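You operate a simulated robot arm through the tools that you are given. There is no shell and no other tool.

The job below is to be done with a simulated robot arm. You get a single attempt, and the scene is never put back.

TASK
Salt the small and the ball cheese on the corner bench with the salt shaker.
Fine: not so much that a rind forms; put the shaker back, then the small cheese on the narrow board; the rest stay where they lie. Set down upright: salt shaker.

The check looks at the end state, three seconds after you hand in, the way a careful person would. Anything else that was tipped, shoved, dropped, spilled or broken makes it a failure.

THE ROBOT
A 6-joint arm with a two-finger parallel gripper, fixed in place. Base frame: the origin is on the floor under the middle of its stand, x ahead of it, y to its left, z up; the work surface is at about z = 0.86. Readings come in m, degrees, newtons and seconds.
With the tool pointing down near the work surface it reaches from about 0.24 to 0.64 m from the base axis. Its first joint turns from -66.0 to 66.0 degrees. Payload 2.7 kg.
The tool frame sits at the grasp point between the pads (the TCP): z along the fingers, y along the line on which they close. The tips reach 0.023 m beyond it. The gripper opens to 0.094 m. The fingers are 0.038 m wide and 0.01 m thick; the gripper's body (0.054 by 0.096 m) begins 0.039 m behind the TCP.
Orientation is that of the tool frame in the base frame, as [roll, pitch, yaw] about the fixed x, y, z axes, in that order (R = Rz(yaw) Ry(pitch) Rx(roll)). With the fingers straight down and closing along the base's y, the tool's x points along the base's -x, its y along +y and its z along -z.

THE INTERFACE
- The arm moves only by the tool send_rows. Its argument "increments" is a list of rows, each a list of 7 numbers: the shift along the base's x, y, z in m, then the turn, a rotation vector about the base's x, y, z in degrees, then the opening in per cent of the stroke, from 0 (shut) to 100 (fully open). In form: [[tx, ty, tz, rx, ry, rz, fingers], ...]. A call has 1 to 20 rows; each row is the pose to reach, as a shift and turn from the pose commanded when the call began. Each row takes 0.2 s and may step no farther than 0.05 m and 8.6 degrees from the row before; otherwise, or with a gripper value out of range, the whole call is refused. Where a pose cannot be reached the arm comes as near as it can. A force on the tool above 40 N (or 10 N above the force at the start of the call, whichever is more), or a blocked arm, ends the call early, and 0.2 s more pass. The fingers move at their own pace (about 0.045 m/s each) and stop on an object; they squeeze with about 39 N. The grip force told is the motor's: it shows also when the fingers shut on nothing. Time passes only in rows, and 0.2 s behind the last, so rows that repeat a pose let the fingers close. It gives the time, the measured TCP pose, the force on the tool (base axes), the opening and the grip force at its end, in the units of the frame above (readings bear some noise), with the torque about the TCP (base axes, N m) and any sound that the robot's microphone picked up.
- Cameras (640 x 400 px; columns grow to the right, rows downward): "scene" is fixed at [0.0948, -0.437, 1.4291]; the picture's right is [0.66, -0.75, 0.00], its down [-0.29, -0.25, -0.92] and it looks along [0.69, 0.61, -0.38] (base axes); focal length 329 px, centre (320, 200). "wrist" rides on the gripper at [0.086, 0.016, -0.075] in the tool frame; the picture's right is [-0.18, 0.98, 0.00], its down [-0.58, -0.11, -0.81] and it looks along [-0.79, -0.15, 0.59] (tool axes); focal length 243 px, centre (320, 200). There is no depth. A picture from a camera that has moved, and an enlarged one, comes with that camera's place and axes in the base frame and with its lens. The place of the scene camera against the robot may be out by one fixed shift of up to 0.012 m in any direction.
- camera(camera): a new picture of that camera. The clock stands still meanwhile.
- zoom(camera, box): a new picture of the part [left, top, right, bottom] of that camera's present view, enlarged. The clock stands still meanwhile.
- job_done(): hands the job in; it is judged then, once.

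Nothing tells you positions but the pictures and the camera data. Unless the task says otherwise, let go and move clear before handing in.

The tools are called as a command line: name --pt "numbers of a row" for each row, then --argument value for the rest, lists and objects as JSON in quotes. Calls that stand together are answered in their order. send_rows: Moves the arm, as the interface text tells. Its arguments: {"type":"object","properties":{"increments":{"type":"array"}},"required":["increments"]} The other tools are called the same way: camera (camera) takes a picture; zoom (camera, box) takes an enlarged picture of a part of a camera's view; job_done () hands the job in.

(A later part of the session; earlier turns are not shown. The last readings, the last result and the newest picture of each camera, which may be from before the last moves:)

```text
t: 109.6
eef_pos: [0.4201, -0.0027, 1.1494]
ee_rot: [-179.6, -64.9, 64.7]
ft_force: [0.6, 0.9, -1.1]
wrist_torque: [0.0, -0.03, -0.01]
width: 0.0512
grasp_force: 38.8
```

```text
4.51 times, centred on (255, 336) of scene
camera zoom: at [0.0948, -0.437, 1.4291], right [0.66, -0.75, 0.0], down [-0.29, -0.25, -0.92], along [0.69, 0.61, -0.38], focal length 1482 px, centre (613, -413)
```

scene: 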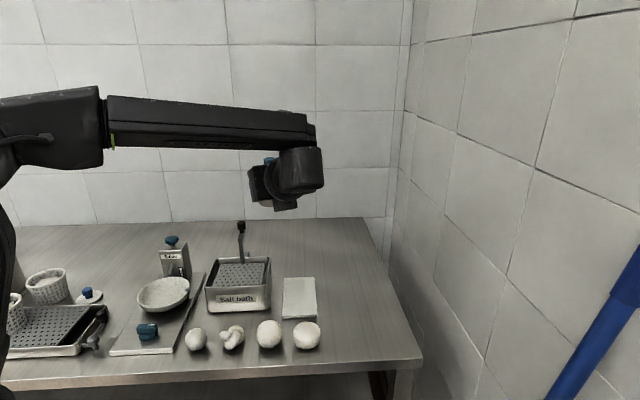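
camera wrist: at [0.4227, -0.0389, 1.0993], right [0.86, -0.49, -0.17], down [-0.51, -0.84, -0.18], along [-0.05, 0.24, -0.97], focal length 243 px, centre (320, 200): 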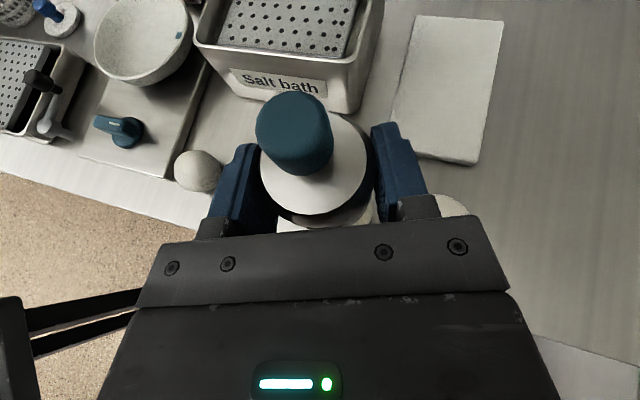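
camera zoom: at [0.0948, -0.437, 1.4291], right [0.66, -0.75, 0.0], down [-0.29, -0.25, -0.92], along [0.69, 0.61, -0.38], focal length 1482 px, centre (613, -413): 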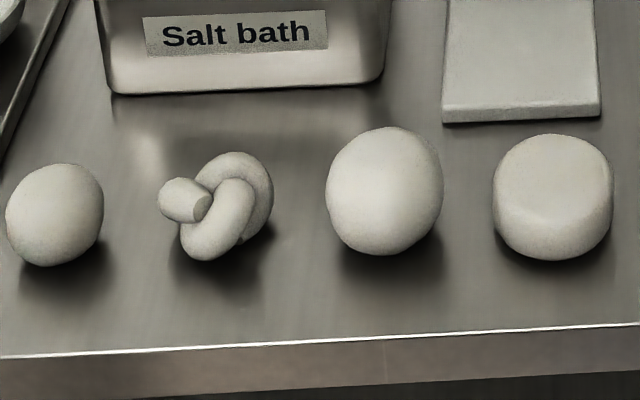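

In this frame the ball looks whiter and more neutral than its three neighbours. To rule out picture-to-picture noise I'll retake the same view twice with different framings.

zoom --camera "scene" --box '[180, 305, 330, 365]'

zoom --camera "scene" --box '[184, 316, 288, 356]'

zoom --camera "scene" --box '[240, 316, 334, 356]'

```text
4.27 times, centred on (255, 335) of scene
camera zoom: at [0.0948, -0.437, 1.4291], right [0.66, -0.75, 0.0], down [-0.29, -0.25, -0.92], along [0.69, 0.61, -0.38], focal length 1403 px, centre (597, -376)
```

zoom: 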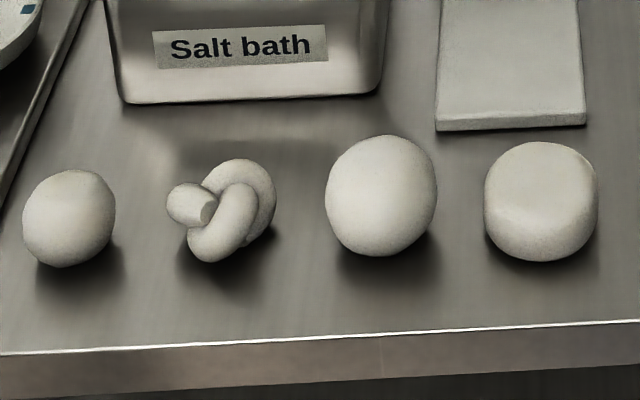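

```text
6.15 times, centred on (236, 336) of scene
camera zoom: at [0.0948, -0.437, 1.4291], right [0.66, -0.75, 0.0], down [-0.29, -0.25, -0.92], along [0.69, 0.61, -0.38], focal length 2024 px, centre (837, -637)
```

zoom: 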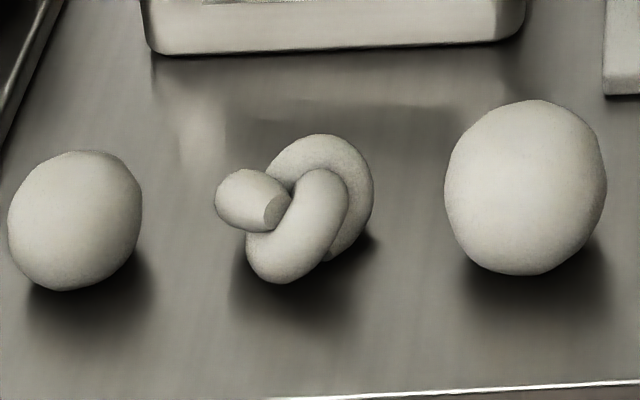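

```text
6.81 times, centred on (287, 336) of scene
camera zoom: at [0.0948, -0.437, 1.4291], right [0.66, -0.75, 0.0], down [-0.29, -0.25, -0.92], along [0.69, 0.61, -0.38], focal length 2240 px, centre (545, -726)
```

zoom: 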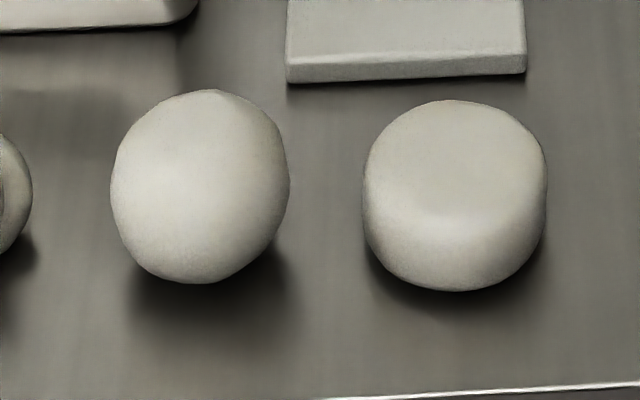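

The difference isn't consistent between frames, so I can't claim any salt yet. I'll take a closer look at the "Salter" unit and other items to understand how the devices in this scene work.

zoom --camera "scene" --box '[150, 225, 200, 290]'

zoom --camera "scene" --box '[130, 270, 200, 345]'

zoom --camera "scene" --box '[200, 215, 280, 265]'

camera --camera "wrist"

```text
6.15 times, centred on (175, 258) of scene
camera zoom: at [0.0948, -0.437, 1.4291], right [0.66, -0.75, 0.0], down [-0.29, -0.25, -0.92], along [0.69, 0.61, -0.38], focal length 2024 px, centre (1212, -154)
```

zoom: 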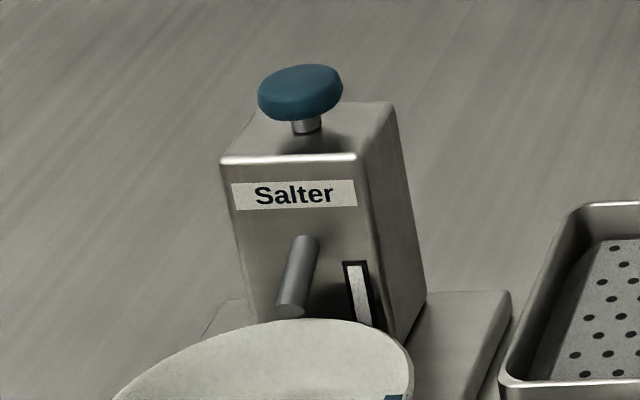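

```text
5.33 times, centred on (165, 308) of scene
camera zoom: at [0.0948, -0.437, 1.4291], right [0.66, -0.75, 0.0], down [-0.29, -0.25, -0.92], along [0.69, 0.61, -0.38], focal length 1754 px, centre (1147, -373)
```

zoom: 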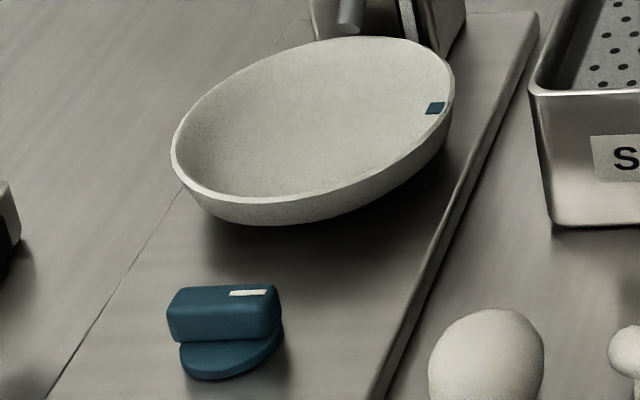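

```text
8.00 times, centred on (240, 240) of scene
camera zoom: at [0.0948, -0.437, 1.4291], right [0.66, -0.75, 0.0], down [-0.29, -0.25, -0.92], along [0.69, 0.61, -0.38], focal length 2631 px, centre (960, -120)
```

zoom: 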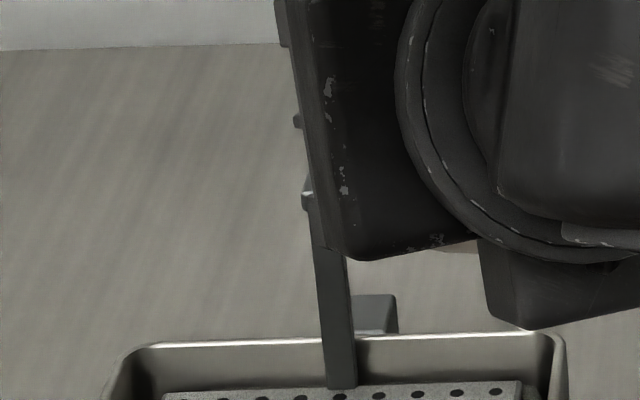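

```text
taken
camera wrist: at [0.422, -0.0385, 1.2607], right [0.86, -0.48, -0.17], down [-0.51, -0.84, -0.18], along [-0.05, 0.24, -0.97], focal length 243 px, centre (320, 200)
```

wrist: 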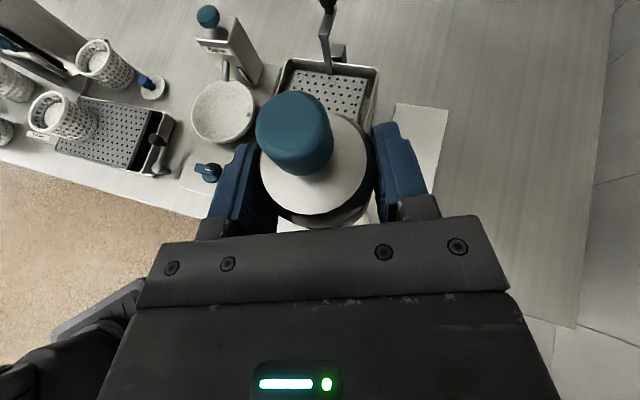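

The Salter is a tumbler, with a bowl on a spindle and a dial, so the shaker is a separate hand tool. I'll turn it upside-down over the ball again and give a longer run of strokes to get an unambiguous answer.

send_rows --pt "0.0015 0.003 0 4.53 -2.11 0 0" --pt "0.003 0.006 0 10.88 -5.07 0 0" --pt "0.0045 0.009 0 17.22 -8.03 0 0" --pt "0.0059 0.0122 0 22.66 -10.57 0 0"

send_rows --pt "0.0019 -0.0009 0 -1.69 -3.63 0 0" --pt "0.0057 -0.0026 0 -5.07 -10.88 0 0" --pt "0.0093 -0.0043 0 -8.45 -18.13 0 0" --pt "0.0128 -0.006 0 -11.83 -25.38 0 0" --pt "0.016 -0.0075 0 -15.21 -32.63 0 0" --pt "0.0189 -0.0088 0 -18.59 -39.88 0 0" --pt "0.0214 -0.01 0 -21.98 -47.13 0 0" --pt "0.0236 -0.011 0 -25.36 -54.38 0 0" --pt "0.0252 -0.0118 0 -28.74 -61.63 0 0" --pt "0.0264 -0.0123 0 -32.12 -68.88 0 0" --pt "0.027 -0.0126 0 -35.5 -76.13 0 0" --pt "0.0272 -0.0127 0 -38.03 -81.57 0 0"

send_rows --pt "-0.0002 0.0001 0 -3.17 -6.8 0 0" --pt "-0.0009 0.0004 0 -6.34 -13.59 0 0" --pt "-0.0021 0.001 0 -9.51 -20.39 0 0" --pt "-0.0036 0.0017 0 -12.68 -27.19 0 0" --pt "-0.0056 0.0026 0 -15.85 -33.99 0 0" --pt "-0.008 0.0037 0 -19.02 -40.78 0 0" --pt "-0.0106 0.005 0 -22.19 -47.58 0 0" --pt "-0.0136 0.0064 0 -25.36 -54.38 0 0" --pt "-0.0168 0.0078 0 -28.53 -61.18 0 0" --pt "-0.0202 0.0094 0 -31.7 -67.97 0 0" --pt "-0.0236 0.011 0 -34.87 -74.77 0 0" --pt "-0.0272 0.0127 0 -38.03 -81.57 0 0"

camera --camera "scene"

```text
t: 110.6
eef_pos: [0.4263, 0.0084, 1.1497]
ee_rot: [-27.9, -89.9, -87.0]
ft_force: [-0.1, -0.3, -1.5]
wrist_torque: [-0.04, -0.01, 0.0]
width: 0.0513
grasp_force: 38.6
```

```text
t: 113.2
eef_pos: [0.452, -0.0046, 1.1496]
ee_rot: [90.2, 0.0, 154.8]
ft_force: [-0.3, 0.4, -1.2]
wrist_torque: [0.02, 0.03, 0.01]
width: 0.0514
grasp_force: 39.3
```

```text
t: 115.8
eef_pos: [0.4263, 0.0103, 1.1492]
ee_rot: [-60.0, 89.9, 4.9]
ft_force: [0.0, 0.8, -0.4]
wrist_torque: [0.01, -0.01, 0.03]
width: 0.0512
grasp_force: 38.9
```

```text
taken
```

scene: 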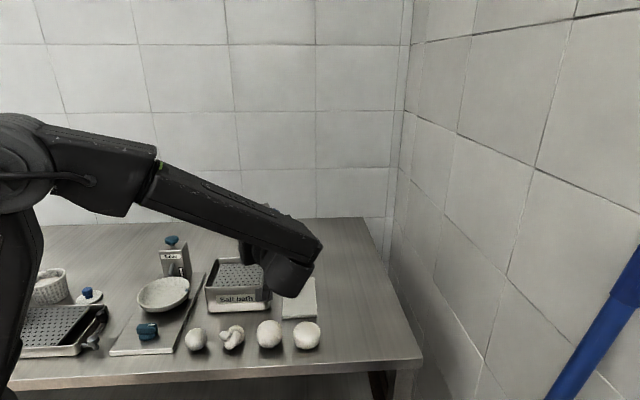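

Inverted again. I'll take a reference picture from exactly this pose, then do a run of strokes at close range, return to this pose, and compare.

zoom --camera "scene" --box '[240, 316, 334, 356]'

send_rows --pt "0 0 -0.03 0 0 0 0" --pt "0 0 -0.075 0 0 0 0" --pt "0 0 -0.12 0 0 0 0" --pt "0 0 -0.138 0 0 0 0" --pt "0 0 -0.089 0 0 0 0" --pt "0 0 -0.138 0 0 0 0" --pt "0 0 -0.089 0 0 0 0" --pt "0 0 -0.138 0 0 0 0" --pt "0 0 -0.089 0 0 0 0" --pt "0 0 -0.138 0 0 0 0" --pt "0 0 -0.089 0 0 0 0" --pt "0 0 -0.138 0 0 0 0" --pt "0 0 -0.089 0 0 0 0" --pt "0 0 -0.138 0 0 0 0" --pt "0 0 -0.089 0 0 0 0" --pt "0 0 -0.138 0 0 0 0" --pt "0 0 -0.089 0 0 0 0" --pt "0 0 -0.138 0 0 0 0" --pt "0 0 -0.089 0 0 0 0" --pt "0 0 -0.138 0 0 0 0"

send_rows --pt "0 0 0.049 0 0 0 0" --pt "0 0 0 0 0 0 0" --pt "0 0 0.049 0 0 0 0" --pt "0 0 0 0 0 0 0" --pt "0 0 0.049 0 0 0 0" --pt "0 0 0 0 0 0 0" --pt "0 0 0.049 0 0 0 0" --pt "0 0 0.09 0 0 0 0" --pt "0 0 0.12 0 0 0 0" --pt "0 0 0.138 0 0 0 0"

zoom --camera "scene" --box '[240, 316, 334, 356]'

```text
6.81 times, centred on (287, 336) of scene
camera zoom: at [0.0948, -0.437, 1.4291], right [0.66, -0.75, 0.0], down [-0.29, -0.25, -0.92], along [0.69, 0.61, -0.38], focal length 2240 px, centre (545, -726)
```

zoom: 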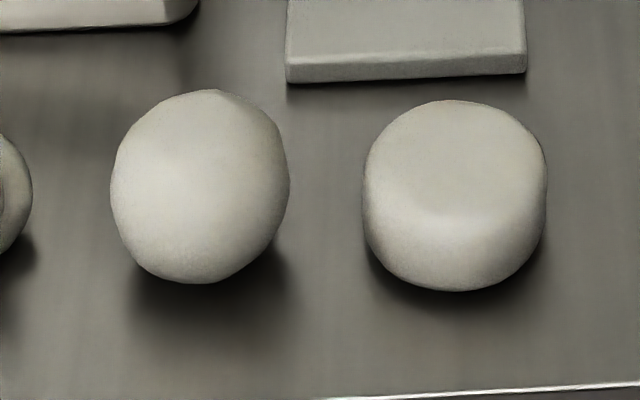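

```text
t: 120.0
eef_pos: [0.4259, 0.01, 1.0117]
ee_rot: [54.2, 89.9, 119.1]
ft_force: [0.5, -0.7, -1.0]
wrist_torque: [0.01, -0.01, -0.04]
width: 0.0512
grasp_force: 38.8
```

```text
t: 122.2
eef_pos: [0.4275, 0.0077, 1.1474]
ee_rot: [71.6, 89.9, 136.4]
ft_force: [-0.5, 0.8, -1.6]
wrist_torque: [0.01, 0.02, -0.03]
width: 0.0509
grasp_force: 38.8
```

```text
6.81 times, centred on (287, 336) of scene
camera zoom: at [0.0948, -0.437, 1.4291], right [0.66, -0.75, 0.0], down [-0.29, -0.25, -0.92], along [0.69, 0.61, -0.38], focal length 2240 px, centre (545, -726)
```

zoom: 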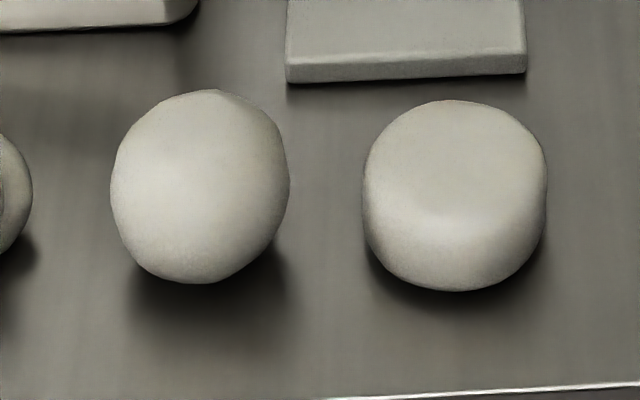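

The before and after views are identical, so inverted strokes don't dispense either. While it's upside-down the base faces up, so I'll raise it into the scene camera's view and examine the base in good light.

send_rows --pt "0 0 0.03 0 0 0 0" --pt "0 0 0.06 4.53 -2.11 0 0" --pt "0 0 0.08 11.33 -5.28 0 0" --pt "0 0 0.1 18.13 -8.45 0 0" --pt "0 0 0.11 22.66 -10.57 0 0"

camera --camera "scene"

zoom --camera "scene" --box '[225, 135, 305, 195]'

```text
t: 123.4
eef_pos: [0.4252, 0.0102, 1.2598]
ee_rot: [0.2, 64.9, 65.2]
ft_force: [-0.3, -0.6, -1.5]
wrist_torque: [0.0, 0.0, -0.02]
width: 0.051
grasp_force: 39.1
```

```text
taken
```

scene: 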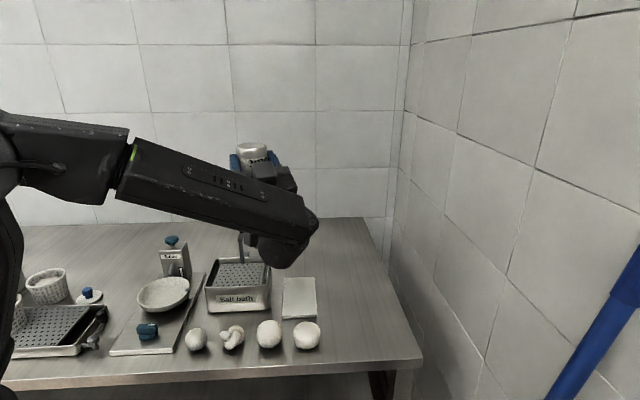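

```text
6.67 times, centred on (265, 165) of scene
camera zoom: at [0.0948, -0.437, 1.4291], right [0.66, -0.75, 0.0], down [-0.29, -0.25, -0.92], along [0.69, 0.61, -0.38], focal length 2193 px, centre (687, 433)
```

zoom: 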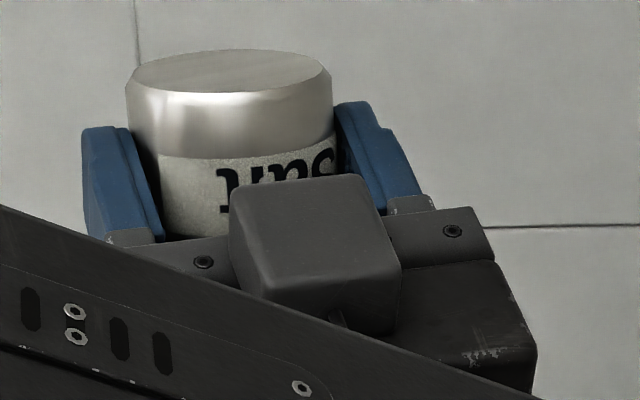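

The base is plain brushed steel, so that's no outlet either. My short strokes may be smoothed out by the arm, so I'll try longer, faster strokes (10 cm at full speed) while it is truly inverted above the ball, and compare from this same pose.

zoom --camera "scene" --box '[240, 316, 334, 356]'

send_rows --pt "-0.0055 -0.0125 -0.045 0 0 0 0" --pt "-0.0055 -0.0125 -0.09 0 0 0 0" --pt "-0.0055 -0.0125 -0.135 0 0 0 0" --pt "-0.0055 -0.0125 -0.18 0 0 0 0" --pt "-0.0055 -0.0125 -0.132 0 0 0 0" --pt "-0.0055 -0.0125 -0.083 0 0 0 0" --pt "-0.0055 -0.0125 -0.132 0 0 0 0" --pt "-0.0055 -0.0125 -0.18 0 0 0 0" --pt "-0.0055 -0.0125 -0.132 0 0 0 0" --pt "-0.0055 -0.0125 -0.083 0 0 0 0" --pt "-0.0055 -0.0125 -0.132 0 0 0 0" --pt "-0.0055 -0.0125 -0.18 0 0 0 0" --pt "-0.0055 -0.0125 -0.132 0 0 0 0" --pt "-0.0055 -0.0125 -0.083 0 0 0 0" --pt "-0.0055 -0.0125 -0.132 0 0 0 0" --pt "-0.0055 -0.0125 -0.18 0 0 0 0" --pt "-0.0055 -0.0125 -0.132 0 0 0 0" --pt "-0.0055 -0.0125 -0.085 0 0 0 0" --pt "-0.0055 -0.0125 -0.04 0 0 0 0" --pt "0 0 0 0 0 0 0"

zoom --camera "scene" --box '[240, 316, 334, 356]'

```text
6.81 times, centred on (287, 336) of scene
camera zoom: at [0.0948, -0.437, 1.4291], right [0.66, -0.75, 0.0], down [-0.29, -0.25, -0.92], along [0.69, 0.61, -0.38], focal length 2240 px, centre (545, -726)
```

zoom: 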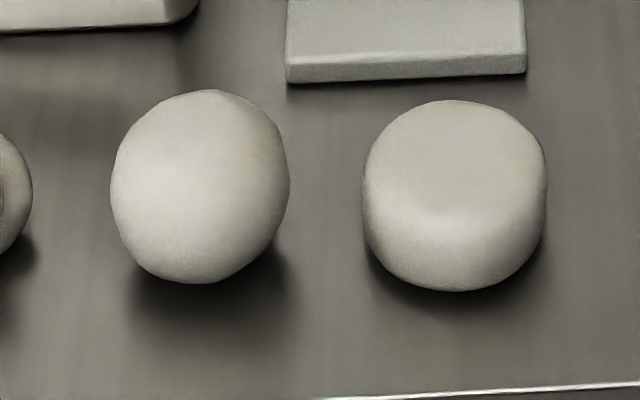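

```text
t: 127.6
eef_pos: [0.4253, 0.0113, 1.2587]
ee_rot: [0.5, 65.0, 65.4]
ft_force: [-0.5, 0.2, -1.9]
wrist_torque: [0.0, -0.02, 0.0]
width: 0.0511
grasp_force: 38.9
```

```text
6.81 times, centred on (287, 336) of scene
camera zoom: at [0.0948, -0.437, 1.4292], right [0.66, -0.75, 0.0], down [-0.29, -0.25, -0.92], along [0.69, 0.61, -0.38], focal length 2240 px, centre (545, -726)
```

zoom: 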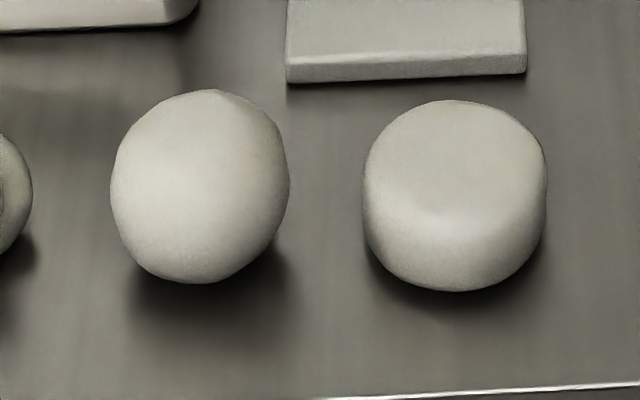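

There's no change with the longer inverted strokes either. I haven't tried long, fast strokes upright, so I'll roll the shaker back upright and test that over the ball.

send_rows --pt "0 0 0 -4.53 2.11 0 0" --pt "0 0 0 -11.33 5.28 0 0" --pt "0 0 0 -18.13 8.45 0 0" --pt "0 0 0 -22.66 10.57 0 0"

send_rows --pt "0.003 -0.0014 0 2.54 5.44 0 0" --pt "0.0067 -0.0031 0 5.92 12.69 0 0" --pt "0.0102 -0.0048 0 9.3 19.94 0 0" --pt "0.0136 -0.0064 0 12.68 27.19 0 0" --pt "0.0167 -0.0078 0 16.06 34.44 0 0" --pt "0.0195 -0.0091 0 19.44 41.69 0 0" --pt "0.0219 -0.0102 0 22.82 48.94 0 0" --pt "0.0239 -0.0112 0 26.2 56.19 0 0" --pt "0.0255 -0.0119 0 29.58 63.44 0 0" --pt "0.0266 -0.0124 0 32.96 70.69 0 0" --pt "0.0272 -0.0127 0 36.34 77.94 0 0" --pt "0.0272 -0.0127 0 38.03 81.57 0 0"

send_rows --pt "-0.002 0.001 0 2.54 5.44 0 0" --pt "-0.005 0.002 0 5.92 12.69 0 0" --pt "-0.008 0.003 0 9.3 19.94 0 0" --pt "-0.011 0.004 0 12.68 27.19 0 0" --pt "-0.014 0.005 0 16.06 34.44 0 0" --pt "-0.017 0.005 0 19.44 41.69 0 0" --pt "-0.02 0.005 0 22.82 48.94 0 0" --pt "-0.023 0.004 0 26.2 56.19 0 0" --pt "-0.026 0.003 0 29.58 63.44 0 0" --pt "-0.029 0.002 0 32.96 70.69 0 0" --pt "-0.031 0.001 0 36.34 77.94 0 0" --pt "-0.0325 0 0 38.03 81.57 0 0"

send_rows --pt "0 0 0 -4.53 2.11 0 0" --pt "0 0 0 -11.33 5.28 0 0" --pt "0 0 0 -18.13 8.45 0 0" --pt "0 0 0 -22.66 10.57 0 0"

zoom --camera "scene" --box '[240, 316, 334, 356]'

```text
t: 128.6
eef_pos: [0.4264, 0.0091, 1.2586]
ee_rot: [144.6, 89.9, -150.6]
ft_force: [-0.2, 0.0, -1.1]
wrist_torque: [0.0, 0.03, -0.01]
width: 0.0516
grasp_force: 39.6
```

```text
t: 131.2
eef_pos: [0.4536, -0.0043, 1.259]
ee_rot: [90.1, -0.2, 155.0]
ft_force: [-0.1, -0.7, -1.7]
wrist_torque: [-0.02, -0.03, 0.01]
width: 0.0511
grasp_force: 39.4
```

```text
t: 133.8
eef_pos: [0.4203, -0.0042, 1.2596]
ee_rot: [-109.2, -89.8, -5.6]
ft_force: [0.6, -0.7, -1.7]
wrist_torque: [-0.03, 0.03, 0.03]
width: 0.0511
grasp_force: 39.1
```

```text
t: 134.8
eef_pos: [0.4197, -0.0027, 1.2592]
ee_rot: [-179.8, -64.8, 65.0]
ft_force: [-0.8, 0.9, -0.9]
wrist_torque: [-0.03, 0.0, 0.02]
width: 0.0512
grasp_force: 38.6
```

```text
6.81 times, centred on (287, 336) of scene
camera zoom: at [0.0948, -0.437, 1.4291], right [0.66, -0.75, 0.0], down [-0.29, -0.25, -0.92], along [0.69, 0.61, -0.38], focal length 2240 px, centre (545, -726)
```

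zoom: 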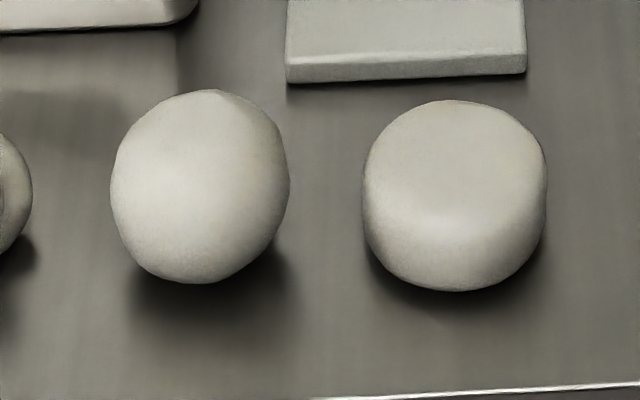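

The shaker is upright and centred. I'll run long vertical strokes of about 10 cm over the ball, then return to this pose for the comparison.

send_rows --pt "0 0 -0.045 0 0 0 0" --pt "0 0 -0.09 0 0 0 0" --pt "0 0 -0.135 0 0 0 0" --pt "0 0 -0.18 0 0 0 0" --pt "0 0 -0.225 0 0 0 0" --pt "0 0 -0.268 0 0 0 0" --pt "0 0 -0.219 0 0 0 0" --pt "0 0 -0.17 0 0 0 0" --pt "0 0 -0.219 0 0 0 0" --pt "0 0 -0.268 0 0 0 0" --pt "0 0 -0.219 0 0 0 0" --pt "0 0 -0.17 0 0 0 0" --pt "0 0 -0.219 0 0 0 0" --pt "0 0 -0.268 0 0 0 0" --pt "0 0 -0.219 0 0 0 0" --pt "0 0 -0.17 0 0 0 0" --pt "0 0 -0.219 0 0 0 0" --pt "0 0 -0.268 0 0 0 0" --pt "0 0 -0.219 0 0 0 0" --pt "0 0 -0.17 0 0 0 0"

send_rows --pt "0 0 0.045 0 0 0 0" --pt "0 0 0.09 0 0 0 0" --pt "0 0 0.13 0 0 0 0" --pt "0 0 0.17 0 0 0 0"

zoom --camera "scene" --box '[240, 316, 334, 356]'

```text
t: 139.0
eef_pos: [0.4206, -0.001, 1.089]
ee_rot: [-179.6, -65.0, 64.7]
ft_force: [0.0, -0.5, -2.0]
wrist_torque: [0.03, -0.01, 0.0]
width: 0.0512
grasp_force: 39.7
```

```text
t: 140.0
eef_pos: [0.4199, -0.0047, 1.2604]
ee_rot: [-179.7, -65.0, 64.7]
ft_force: [0.1, -0.1, -1.7]
wrist_torque: [-0.04, -0.03, 0.02]
width: 0.0512
grasp_force: 38.7
```

```text
6.81 times, centred on (287, 336) of scene
camera zoom: at [0.0948, -0.437, 1.4291], right [0.66, -0.75, 0.0], down [-0.29, -0.25, -0.92], along [0.69, 0.61, -0.38], focal length 2240 px, centre (545, -726)
```

zoom: 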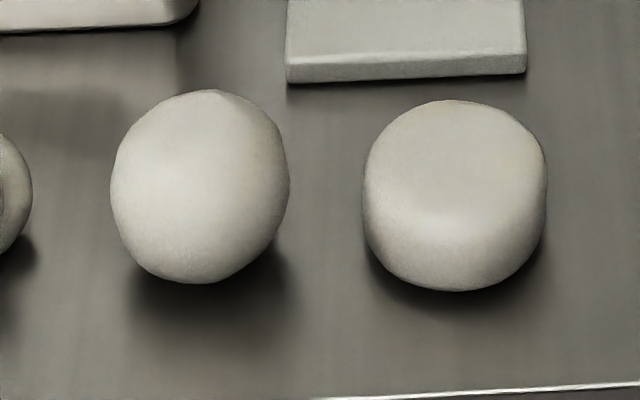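

Nothing changed again. The motions left to try are rotational: twisting about the vertical and rocking. I'll test those upright over the ball now.

send_rows --pt "0 0 -0.045 0 0 0 0" --pt "0 0 -0.09 0 0 0 0" --pt "0 0 -0.135 0 0 0 0" --pt "0 0 -0.18 0 0 0 0" --pt "0 0 -0.225 0 0 0 0" --pt "0 0 -0.265 0 0 0 0" --pt "0 0 -0.265 0 0 4.2 0" --pt "0 0 -0.265 0 0 -4.2 0" --pt "0 0 -0.265 0 0 4.2 0" --pt "0 0 -0.265 0 0 -4.2 0" --pt "0 0 -0.265 0 0 4.2 0" --pt "0 0 -0.265 0 0 -4.2 0" --pt "0 0 -0.265 0 0 0 0" --pt "0 0 -0.265 1.77 3.8 0 0" --pt "0 0 -0.265 -1.77 -3.8 0 0" --pt "0 0 -0.265 1.77 3.8 0 0" --pt "0 0 -0.265 -1.77 -3.8 0 0" --pt "0 0 -0.265 1.77 3.8 0 0" --pt "0 0 -0.265 -1.77 -3.8 0 0" --pt "0 0 -0.265 0 0 0 0"

send_rows --pt "0 0 0 3.8 -1.77 0 0" --pt "0 0 0 -3.8 1.77 0 0" --pt "0 0 0 3.8 -1.77 0 0" --pt "0 0 0 -3.8 1.77 0 0" --pt "0 0 0 3.8 -1.77 0 0" --pt "0 0 0 -3.8 1.77 0 0" --pt "0 0 0 0 0 0 0" --pt "0 0 0.045 0 0 0 0" --pt "0 0 0.09 0 0 0 0" --pt "0 0 0.135 0 0 0 0" --pt "0 0 0.18 0 0 0 0" --pt "0 0 0.225 0 0 0 0" --pt "0 0 0.265 0 0 0 0"

zoom --camera "scene" --box '[240, 316, 334, 356]'

```text
t: 144.2
eef_pos: [0.4214, -0.0043, 0.9939]
ee_rot: [-179.8, -65.0, 65.0]
ft_force: [-0.4, 0.1, -1.8]
wrist_torque: [-0.02, 0.01, -0.02]
width: 0.0512
grasp_force: 39.8
```

```text
t: 147.0
eef_pos: [0.4219, -0.0062, 1.2602]
ee_rot: [-179.6, -64.9, 64.8]
ft_force: [-0.6, 0.2, -1.1]
wrist_torque: [-0.04, 0.02, -0.01]
width: 0.0513
grasp_force: 39.0
```

```text
6.81 times, centred on (287, 336) of scene
camera zoom: at [0.0948, -0.437, 1.4291], right [0.66, -0.75, 0.0], down [-0.29, -0.25, -0.92], along [0.69, 0.61, -0.38], focal length 2240 px, centre (545, -726)
```

zoom: 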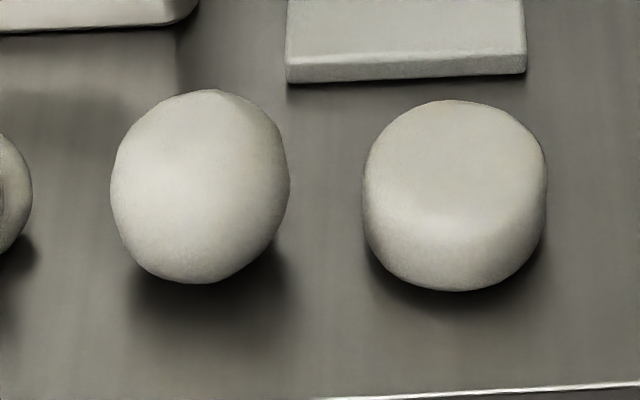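

No effect either. One thing I haven't tested is inversion really close to the cheese: earlier the cap tip was 5–9 cm above it. I'll invert again and bring the cap to about 2 cm above the ball.

send_rows --pt "0.0014 0.0034 0 4.53 -2.11 0 0" --pt "0.0028 0.0068 0 10.88 -5.07 0 0" --pt "0.0042 0.0102 0 17.22 -8.03 0 0" --pt "0.0055 0.0136 0 22.66 -10.57 0 0"

send_rows --pt "0.0019 -0.0009 0 -1.69 -3.63 0 0" --pt "0.0057 -0.0026 0 -5.07 -10.88 0 0" --pt "0.0093 -0.0043 0 -8.45 -18.13 0 0" --pt "0.0128 -0.006 0 -11.83 -25.38 0 0" --pt "0.016 -0.0075 0 -15.21 -32.63 0 0" --pt "0.0189 -0.0088 0 -18.59 -39.88 0 0" --pt "0.0214 -0.01 0 -21.98 -47.13 0 0" --pt "0.0236 -0.011 0 -25.36 -54.38 0 0" --pt "0.0252 -0.0118 0 -28.74 -61.63 0 0" --pt "0.0264 -0.0123 0 -32.12 -68.88 0 0" --pt "0.027 -0.0126 0 -35.5 -76.13 0 0" --pt "0.0272 -0.0127 0 -38.03 -81.57 0 0"

send_rows --pt "-0.0002 0.0001 0 -3.17 -6.8 0 0" --pt "-0.0009 0.0004 0 -6.34 -13.59 0 0" --pt "-0.0021 0.001 0 -9.51 -20.39 0 0" --pt "-0.0036 0.0017 0 -12.68 -27.19 0 0" --pt "-0.0056 0.0026 0 -15.85 -33.99 0 0" --pt "-0.008 0.0037 0 -19.02 -40.78 0 0" --pt "-0.0106 0.005 0 -22.19 -47.58 0 0" --pt "-0.0136 0.0064 0 -25.36 -54.38 0 0" --pt "-0.0168 0.0078 0 -28.53 -61.18 0 0" --pt "-0.0202 0.0094 0 -31.7 -67.97 0 0" --pt "-0.0236 0.011 0 -34.87 -74.77 0 0" --pt "-0.0272 0.0127 0 -38.03 -81.57 0 0"

send_rows --pt "0.002 0.004 -0.03 -4.53 2.11 0 0" --pt "0.004 0.008 -0.07 -9.06 4.23 0 0" --pt "0.0053 0.0108 -0.11 -9.06 4.23 0 0" --pt "0.0053 0.0108 -0.15 -9.06 4.23 0 0" --pt "0.0053 0.0108 -0.19 -9.06 4.23 0 0" --pt "0.0053 0.0108 -0.22 -9.06 4.23 0 0" --pt "0.0053 0.0108 -0.245 -9.06 4.23 0 0" --pt "0.0053 0.0108 -0.262 -9.06 4.23 0 0" --pt "0.0053 0.0108 -0.27 -9.06 4.23 0 0" --pt "0.0053 0.0108 -0.27 -9.06 4.23 0 0"

camera --camera "wrist"

zoom --camera "scene" --box '[180, 240, 360, 365]'

```text
t: 148.0
eef_pos: [0.4259, 0.0094, 1.2602]
ee_rot: [1.5, -90.0, -116.4]
ft_force: [0.3, 0.5, -2.6]
wrist_torque: [-0.06, 0.01, 0.02]
width: 0.0512
grasp_force: 39.3
```

```text
t: 150.6
eef_pos: [0.4524, -0.0023, 1.2586]
ee_rot: [90.2, 0.1, 154.9]
ft_force: [0.0, 0.3, -2.1]
wrist_torque: [0.01, 0.0, -0.01]
width: 0.0514
grasp_force: 39.1
```

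```text
t: 153.2
eef_pos: [0.4262, 0.0104, 1.259]
ee_rot: [-65.2, 89.9, -0.3]
ft_force: [0.0, 0.2, -1.2]
wrist_torque: [0.02, 0.01, -0.02]
width: 0.0511
grasp_force: 38.9
```

```text
t: 155.4
eef_pos: [0.4315, 0.0207, 0.9882]
ee_rot: [179.8, 80.0, -115.2]
ft_force: [0.8, -0.2, -1.7]
wrist_torque: [-0.02, 0.02, 0.0]
width: 0.0511
grasp_force: 38.8
```

```text
taken
camera wrist: at [0.3791, -0.0536, 0.9174], right [-0.88, 0.45, 0.18], down [-0.2, -0.67, 0.71], along [0.44, 0.59, 0.68], focal length 243 px, centre (320, 200)
```

wrist: 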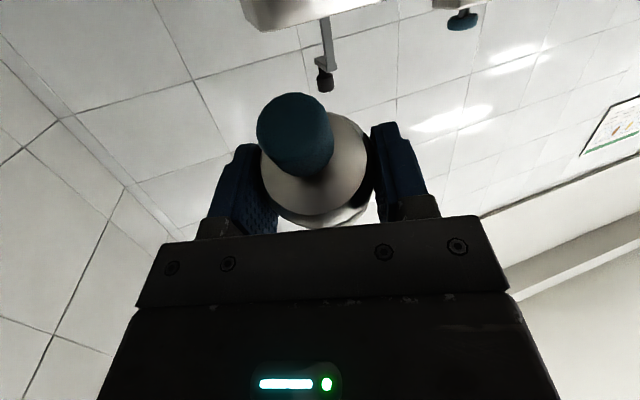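

```text
3.20 times, centred on (270, 302) of scene
camera zoom: at [0.0948, -0.437, 1.4291], right [0.66, -0.75, 0.0], down [-0.29, -0.25, -0.92], along [0.69, 0.61, -0.38], focal length 1053 px, centre (480, -128)
```

zoom: 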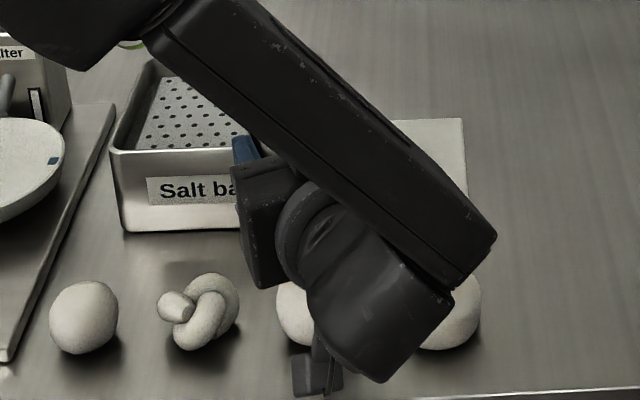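

The cap tip is now about 2 cm above the ball and inverted. I'll do vertical strokes followed by some sideways ones, then rise and compare.

send_rows --pt "0 0 0.048 0 0 0 0" --pt "0 0 0 0 0 0 0" --pt "0 0 0.048 0 0 0 0" --pt "0 0 0 0 0 0 0" --pt "0 0 0.048 0 0 0 0" --pt "0 0 0 0 0 0 0" --pt "0 0 0.048 0 0 0 0" --pt "0 0 0 0 0 0 0" --pt "0.014 -0.0065 0 0 0 0 0" --pt "-0.014 0.0065 0 0 0 0 0" --pt "0.014 -0.0065 0 0 0 0 0" --pt "-0.014 0.0065 0 0 0 0 0" --pt "0.014 -0.0065 0 0 0 0 0" --pt "-0.014 0.0065 0 0 0 0 0" --pt "0 0 0 0 0 0 0"

send_rows --pt "0 0 0.045 0 0 0 0" --pt "0 0 0.09 0 0 0 0" --pt "0 0 0.135 0 0 0 0" --pt "0 0 0.18 0 0 0 0" --pt "0 0 0.225 0 0 0 0" --pt "0 0 0.27 0 0 0 0"

zoom --camera "scene" --box '[240, 316, 334, 356]'

zoom --camera "scene" --box '[180, 240, 360, 365]'

```text
t: 158.6
eef_pos: [0.4319, 0.0205, 0.9885]
ee_rot: [179.7, 80.0, -115.3]
ft_force: [-0.2, 0.8, -1.6]
wrist_torque: [0.0, 0.02, 0.0]
width: 0.0512
grasp_force: 39.0
```

```text
t: 160.0
eef_pos: [0.431, 0.0205, 1.2606]
ee_rot: [179.4, 80.0, -115.7]
ft_force: [0.3, 0.4, -1.4]
wrist_torque: [-0.01, -0.05, -0.04]
width: 0.051
grasp_force: 38.9
```

```text
6.81 times, centred on (287, 336) of scene
camera zoom: at [0.0948, -0.437, 1.4291], right [0.66, -0.75, 0.0], down [-0.29, -0.25, -0.92], along [0.69, 0.61, -0.38], focal length 2240 px, centre (545, -726)
```

zoom: 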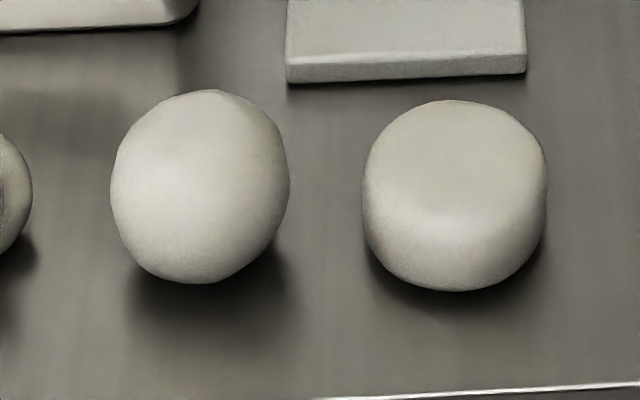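

```text
3.20 times, centred on (270, 302) of scene
camera zoom: at [0.0948, -0.437, 1.4291], right [0.66, -0.75, 0.0], down [-0.29, -0.25, -0.92], along [0.69, 0.61, -0.38], focal length 1053 px, centre (480, -128)
```

zoom: 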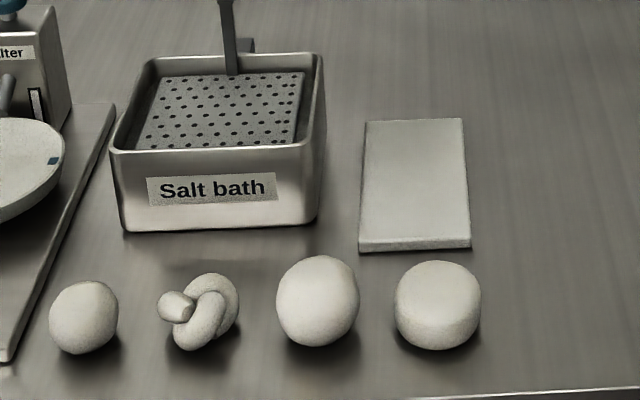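

Still nothing. I'll do one careful check of upward-facing patches in a single frame, the ball's crown against the wheel's flat top, in case salting only shows as a subtle tint.

zoom --camera "scene" --box '[258, 312, 316, 346]'

zoom --camera "scene" --box '[264, 318, 274, 324]'

zoom --camera "scene" --box '[302, 323, 312, 329]'

zoom --camera "scene" --box '[191, 327, 201, 333]'

```text
11.03 times, centred on (287, 329) of scene
camera zoom: at [0.0948, -0.437, 1.4291], right [0.66, -0.75, 0.0], down [-0.29, -0.25, -0.92], along [0.69, 0.61, -0.38], focal length 3630 px, centre (684, -1223)
```

zoom: 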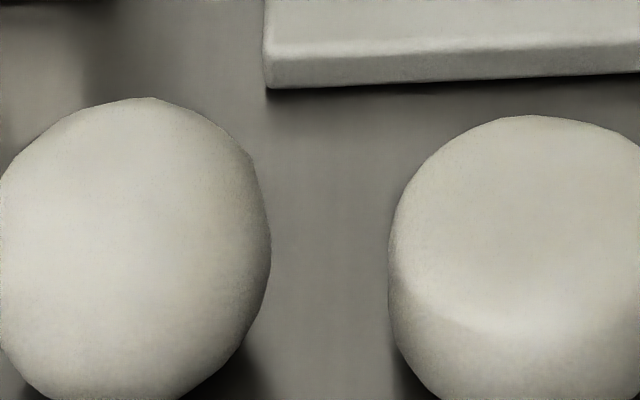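

```text
16.00 times, centred on (269, 321) of scene
camera zoom: at [0.0948, -0.437, 1.4291], right [0.66, -0.75, 0.0], down [-0.29, -0.25, -0.92], along [0.69, 0.61, -0.38], focal length 5263 px, centre (1136, -1736)
```

zoom: 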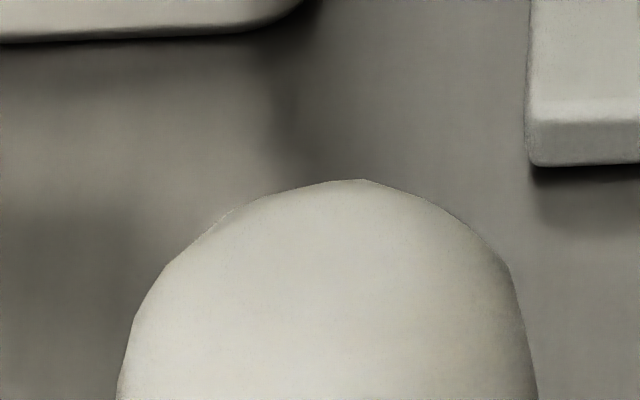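

```text
16.00 times, centred on (307, 326) of scene
camera zoom: at [0.0948, -0.437, 1.4291], right [0.66, -0.75, 0.0], down [-0.29, -0.25, -0.92], along [0.69, 0.61, -0.38], focal length 5263 px, centre (528, -1816)
```

zoom: 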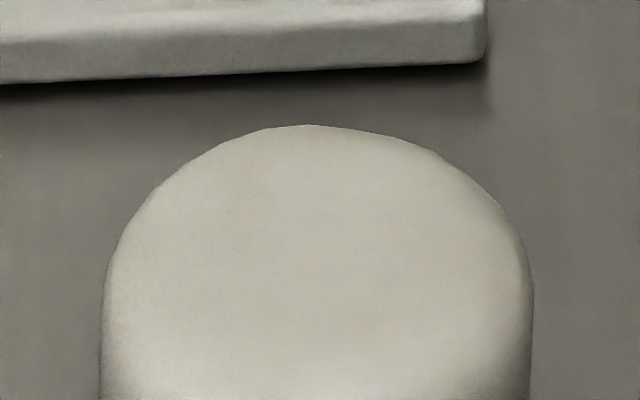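

```text
16.00 times, centred on (196, 330) of scene
camera zoom: at [0.0948, -0.437, 1.4291], right [0.66, -0.75, 0.0], down [-0.29, -0.25, -0.92], along [0.69, 0.61, -0.38], focal length 5263 px, centre (2304, -1880)
```

zoom: 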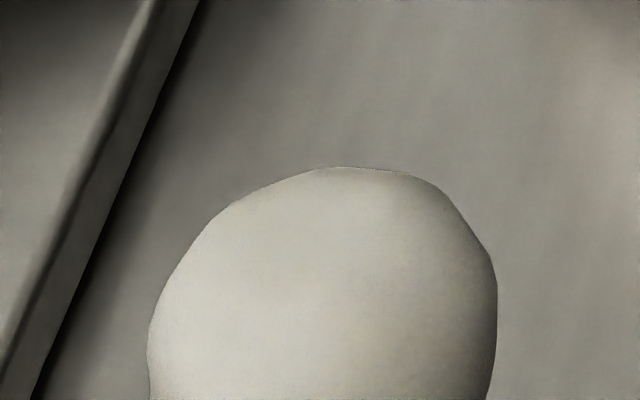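

I still can't be certain. The fairest test is a close, steep view of the ball, the knot and the small cheese together from the wrist camera. I'll roll the shaker upright and move to a pose where those three are in view beside it.

send_rows --pt "0 0 0 4.53 -2.11 0 0" --pt "-0.0053 -0.0108 0 9.06 -4.23 0 0"

send_rows --pt "0.003 -0.0014 0 2.54 5.44 0 0" --pt "0.0067 -0.0031 0 5.92 12.69 0 0" --pt "0.0102 -0.0048 0 9.3 19.94 0 0" --pt "0.0136 -0.0064 0 12.68 27.19 0 0" --pt "0.0167 -0.0078 0 16.06 34.44 0 0" --pt "0.0195 -0.0091 0 19.44 41.69 0 0" --pt "0.0219 -0.0102 0 22.82 48.94 0 0" --pt "0.0239 -0.0112 0 26.2 56.19 0 0" --pt "0.0255 -0.0119 0 29.58 63.44 0 0" --pt "0.0266 -0.0124 0 32.96 70.69 0 0" --pt "0.0272 -0.0127 0 36.34 77.94 0 0" --pt "0.0272 -0.0127 0 38.03 81.57 0 0"

send_rows --pt "0.01 -0.01 0 2.54 5.44 0 0" --pt "0.022 -0.02 0 5.92 12.69 0 0" --pt "0.034 -0.03 -0.01 9.3 19.94 0 0" --pt "0.046 -0.04 -0.02 12.68 27.19 0 0" --pt "0.058 -0.05 -0.03 16.06 34.44 0 0" --pt "0.07 -0.06 -0.04 19.44 41.69 0 0" --pt "0.082 -0.07 -0.05 22.82 48.94 0 0" --pt "0.094 -0.08 -0.06 26.2 56.19 0 0" --pt "0.106 -0.09 -0.07 29.58 63.44 0 0" --pt "0.118 -0.1 -0.08 32.96 70.69 0 0" --pt "0.13 -0.11 -0.09 36.34 77.94 0 0" --pt "0.14 -0.12 -0.1 38.03 81.57 0 0"

send_rows --pt "0.003 -0.002 -0.02 -4.53 2.11 0 0" --pt "0.005 -0.004 -0.05 -11.33 5.28 0 0" --pt "0.007 -0.006 -0.08 -18.13 8.45 0 0" --pt "0.007 -0.007 -0.1 -22.66 10.57 0 0" --pt "0.007 -0.007 -0.1 -22.66 10.57 0 0"

camera --camera "wrist"

zoom --camera "wrist" --box '[40, 120, 240, 245]'

```text
t: 160.6
eef_pos: [0.4259, 0.0095, 1.2582]
ee_rot: [13.4, 89.9, 78.3]
ft_force: [0.3, 0.6, -1.2]
wrist_torque: [0.01, 0.0, 0.02]
width: 0.0511
grasp_force: 39.0
```

```text
t: 163.2
eef_pos: [0.4522, -0.0033, 1.258]
ee_rot: [90.1, -0.2, 154.9]
ft_force: [-0.1, -0.2, -1.4]
wrist_torque: [-0.03, 0.02, -0.02]
width: 0.051
grasp_force: 39.4
```

```text
t: 165.8
eef_pos: [0.5935, -0.1227, 1.1597]
ee_rot: [-106.9, -89.7, -8.0]
ft_force: [-0.2, 0.6, -1.5]
wrist_torque: [-0.01, 0.01, 0.02]
width: 0.0511
grasp_force: 39.6
```

```text
t: 167.0
eef_pos: [0.5988, -0.1297, 1.0591]
ee_rot: [-179.9, -64.9, 64.9]
ft_force: [-0.1, 1.0, -1.2]
wrist_torque: [-0.03, -0.04, -0.02]
width: 0.0513
grasp_force: 38.6
```

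```text
taken
camera wrist: at [0.6004, -0.1664, 1.1696], right [0.86, -0.49, -0.17], down [-0.51, -0.84, -0.18], along [-0.05, 0.24, -0.97], focal length 243 px, centre (320, 200)
```

wrist: 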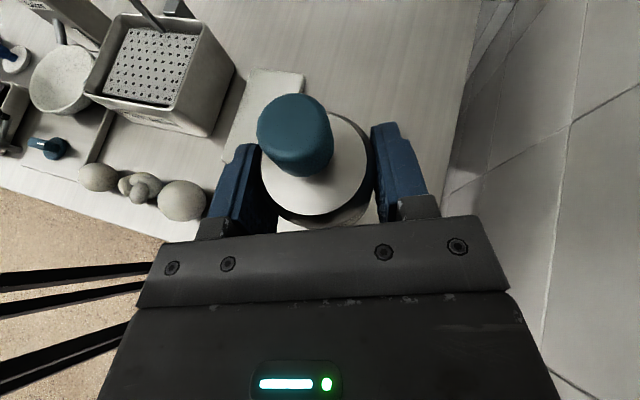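

```text
3.20 times, centred on (140, 182) of wrist
camera zoom: at [0.6004, -0.1664, 1.1696], right [0.86, -0.49, -0.17], down [-0.51, -0.84, -0.18], along [-0.05, 0.24, -0.97], focal length 776 px, centre (896, 256)
```

zoom: 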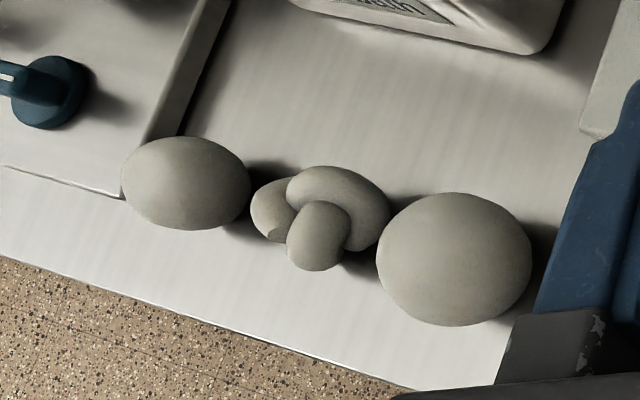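

This close view is decisive: the ball has exactly the same colour as the knot and the small cheese, so nothing has been dispensed yet and no harm is done. What I haven't tried is shaking upright with the base very close (about 1 cm), so I'll go back over the ball and approach carefully.

send_rows --pt "-0.01 0.007 0 0 0 0 0" --pt "-0.025 0.018 0 0 0 0 0" --pt "-0.045 0.032 0 0 0 0 0" --pt "-0.068 0.048 0 0 0 0 0" --pt "-0.092 0.065 0 0 0 0 0" --pt "-0.116 0.082 0 0 0 0 0" --pt "-0.138 0.098 0 0 0 0 0" --pt "-0.156 0.111 0 0 0 0 0" --pt "-0.169 0.12 0 0 0 0 0" --pt "-0.176 0.125 -0.01 0 0 0 0" --pt "-0.1785 0.127 -0.03 0 0 0 0" --pt "-0.1785 0.127 -0.055 0 0 0 0" --pt "-0.1785 0.127 -0.075 0 0 0 0" --pt "-0.1785 0.127 -0.085 0 0 0 0" --pt "-0.1785 0.127 -0.085 0 0 0 0"

send_rows --pt "0 0 -0.003 0 0 0 0" --pt "0 0 -0.006 0 0 0 0" --pt "0 0 -0.006 0 0 0 0"

zoom --camera "scene" --box '[200, 270, 340, 360]'

```text
t: 170.2
eef_pos: [0.4222, -0.0027, 0.9737]
ee_rot: [-179.8, -64.9, 64.8]
ft_force: [0.2, 0.1, -1.3]
wrist_torque: [-0.05, 0.01, 0.02]
width: 0.0512
grasp_force: 38.6
```

```text
t: 171.0
eef_pos: [0.4217, -0.0032, 0.9671]
ee_rot: [-179.9, -64.9, 64.8]
ft_force: [0.6, -0.2, -2.3]
wrist_torque: [-0.03, 0.01, 0.01]
width: 0.0511
grasp_force: 39.1
```

```text
4.44 times, centred on (270, 315) of scene
camera zoom: at [0.0948, -0.437, 1.4291], right [0.66, -0.75, 0.0], down [-0.29, -0.25, -0.92], along [0.69, 0.61, -0.38], focal length 1462 px, centre (542, -311)
```

zoom: 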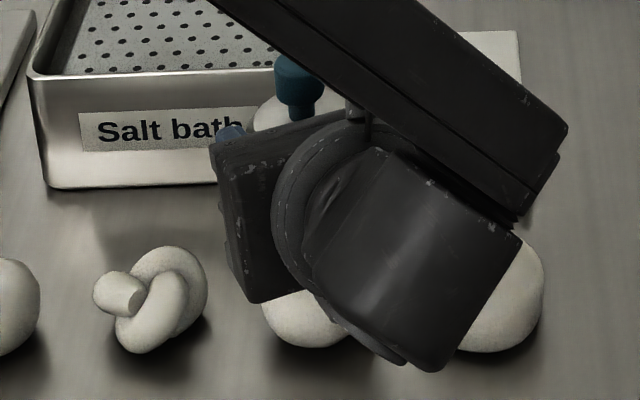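

The base is about 1.5 cm above the ball. I'll do five upward strokes from here, then rise and compare.

send_rows --pt "0 0 0.045 0 0 0 0" --pt "0 0 0 0 0 0 0" --pt "0 0 0.045 0 0 0 0" --pt "0 0 0 0 0 0 0" --pt "0 0 0.045 0 0 0 0" --pt "0 0 0 0 0 0 0" --pt "0 0 0.045 0 0 0 0" --pt "0 0 0 0 0 0 0" --pt "0 0 0.045 0 0 0 0" --pt "0 0 0 0 0 0 0" --pt "0 0 0.045 0 0 0 0" --pt "0 0 0.09 0 0 0 0" --pt "0 0 0.135 0 0 0 0" --pt "0 0 0.18 0 0 0 0" --pt "0 0 0.22 0 0 0 0"

zoom --camera "scene" --box '[184, 316, 326, 356]'

zoom --camera "scene" --box '[240, 305, 330, 360]'

```text
t: 174.2
eef_pos: [0.4211, -0.0012, 1.1884]
ee_rot: [-179.8, -64.9, 64.8]
ft_force: [-0.1, 0.3, -1.1]
wrist_torque: [-0.02, -0.01, 0.0]
width: 0.0509
grasp_force: 38.6
```

```text
4.51 times, centred on (255, 336) of scene
camera zoom: at [0.0948, -0.437, 1.4291], right [0.66, -0.75, 0.0], down [-0.29, -0.25, -0.92], along [0.69, 0.61, -0.38], focal length 1482 px, centre (613, -413)
```

zoom: 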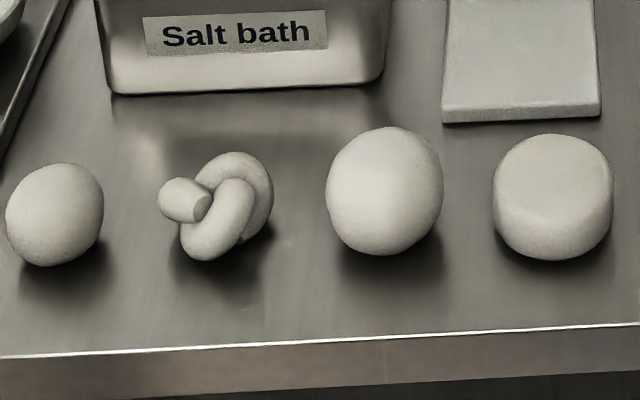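

```text
7.11 times, centred on (285, 332) of scene
camera zoom: at [0.0948, -0.437, 1.4291], right [0.66, -0.75, 0.0], down [-0.29, -0.25, -0.92], along [0.69, 0.61, -0.38], focal length 2339 px, centre (569, -742)
```

zoom: 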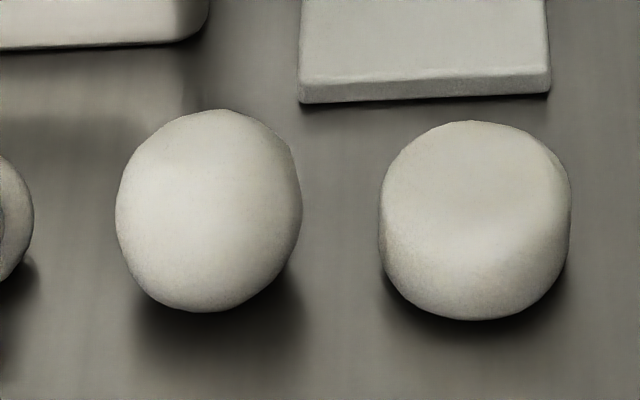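

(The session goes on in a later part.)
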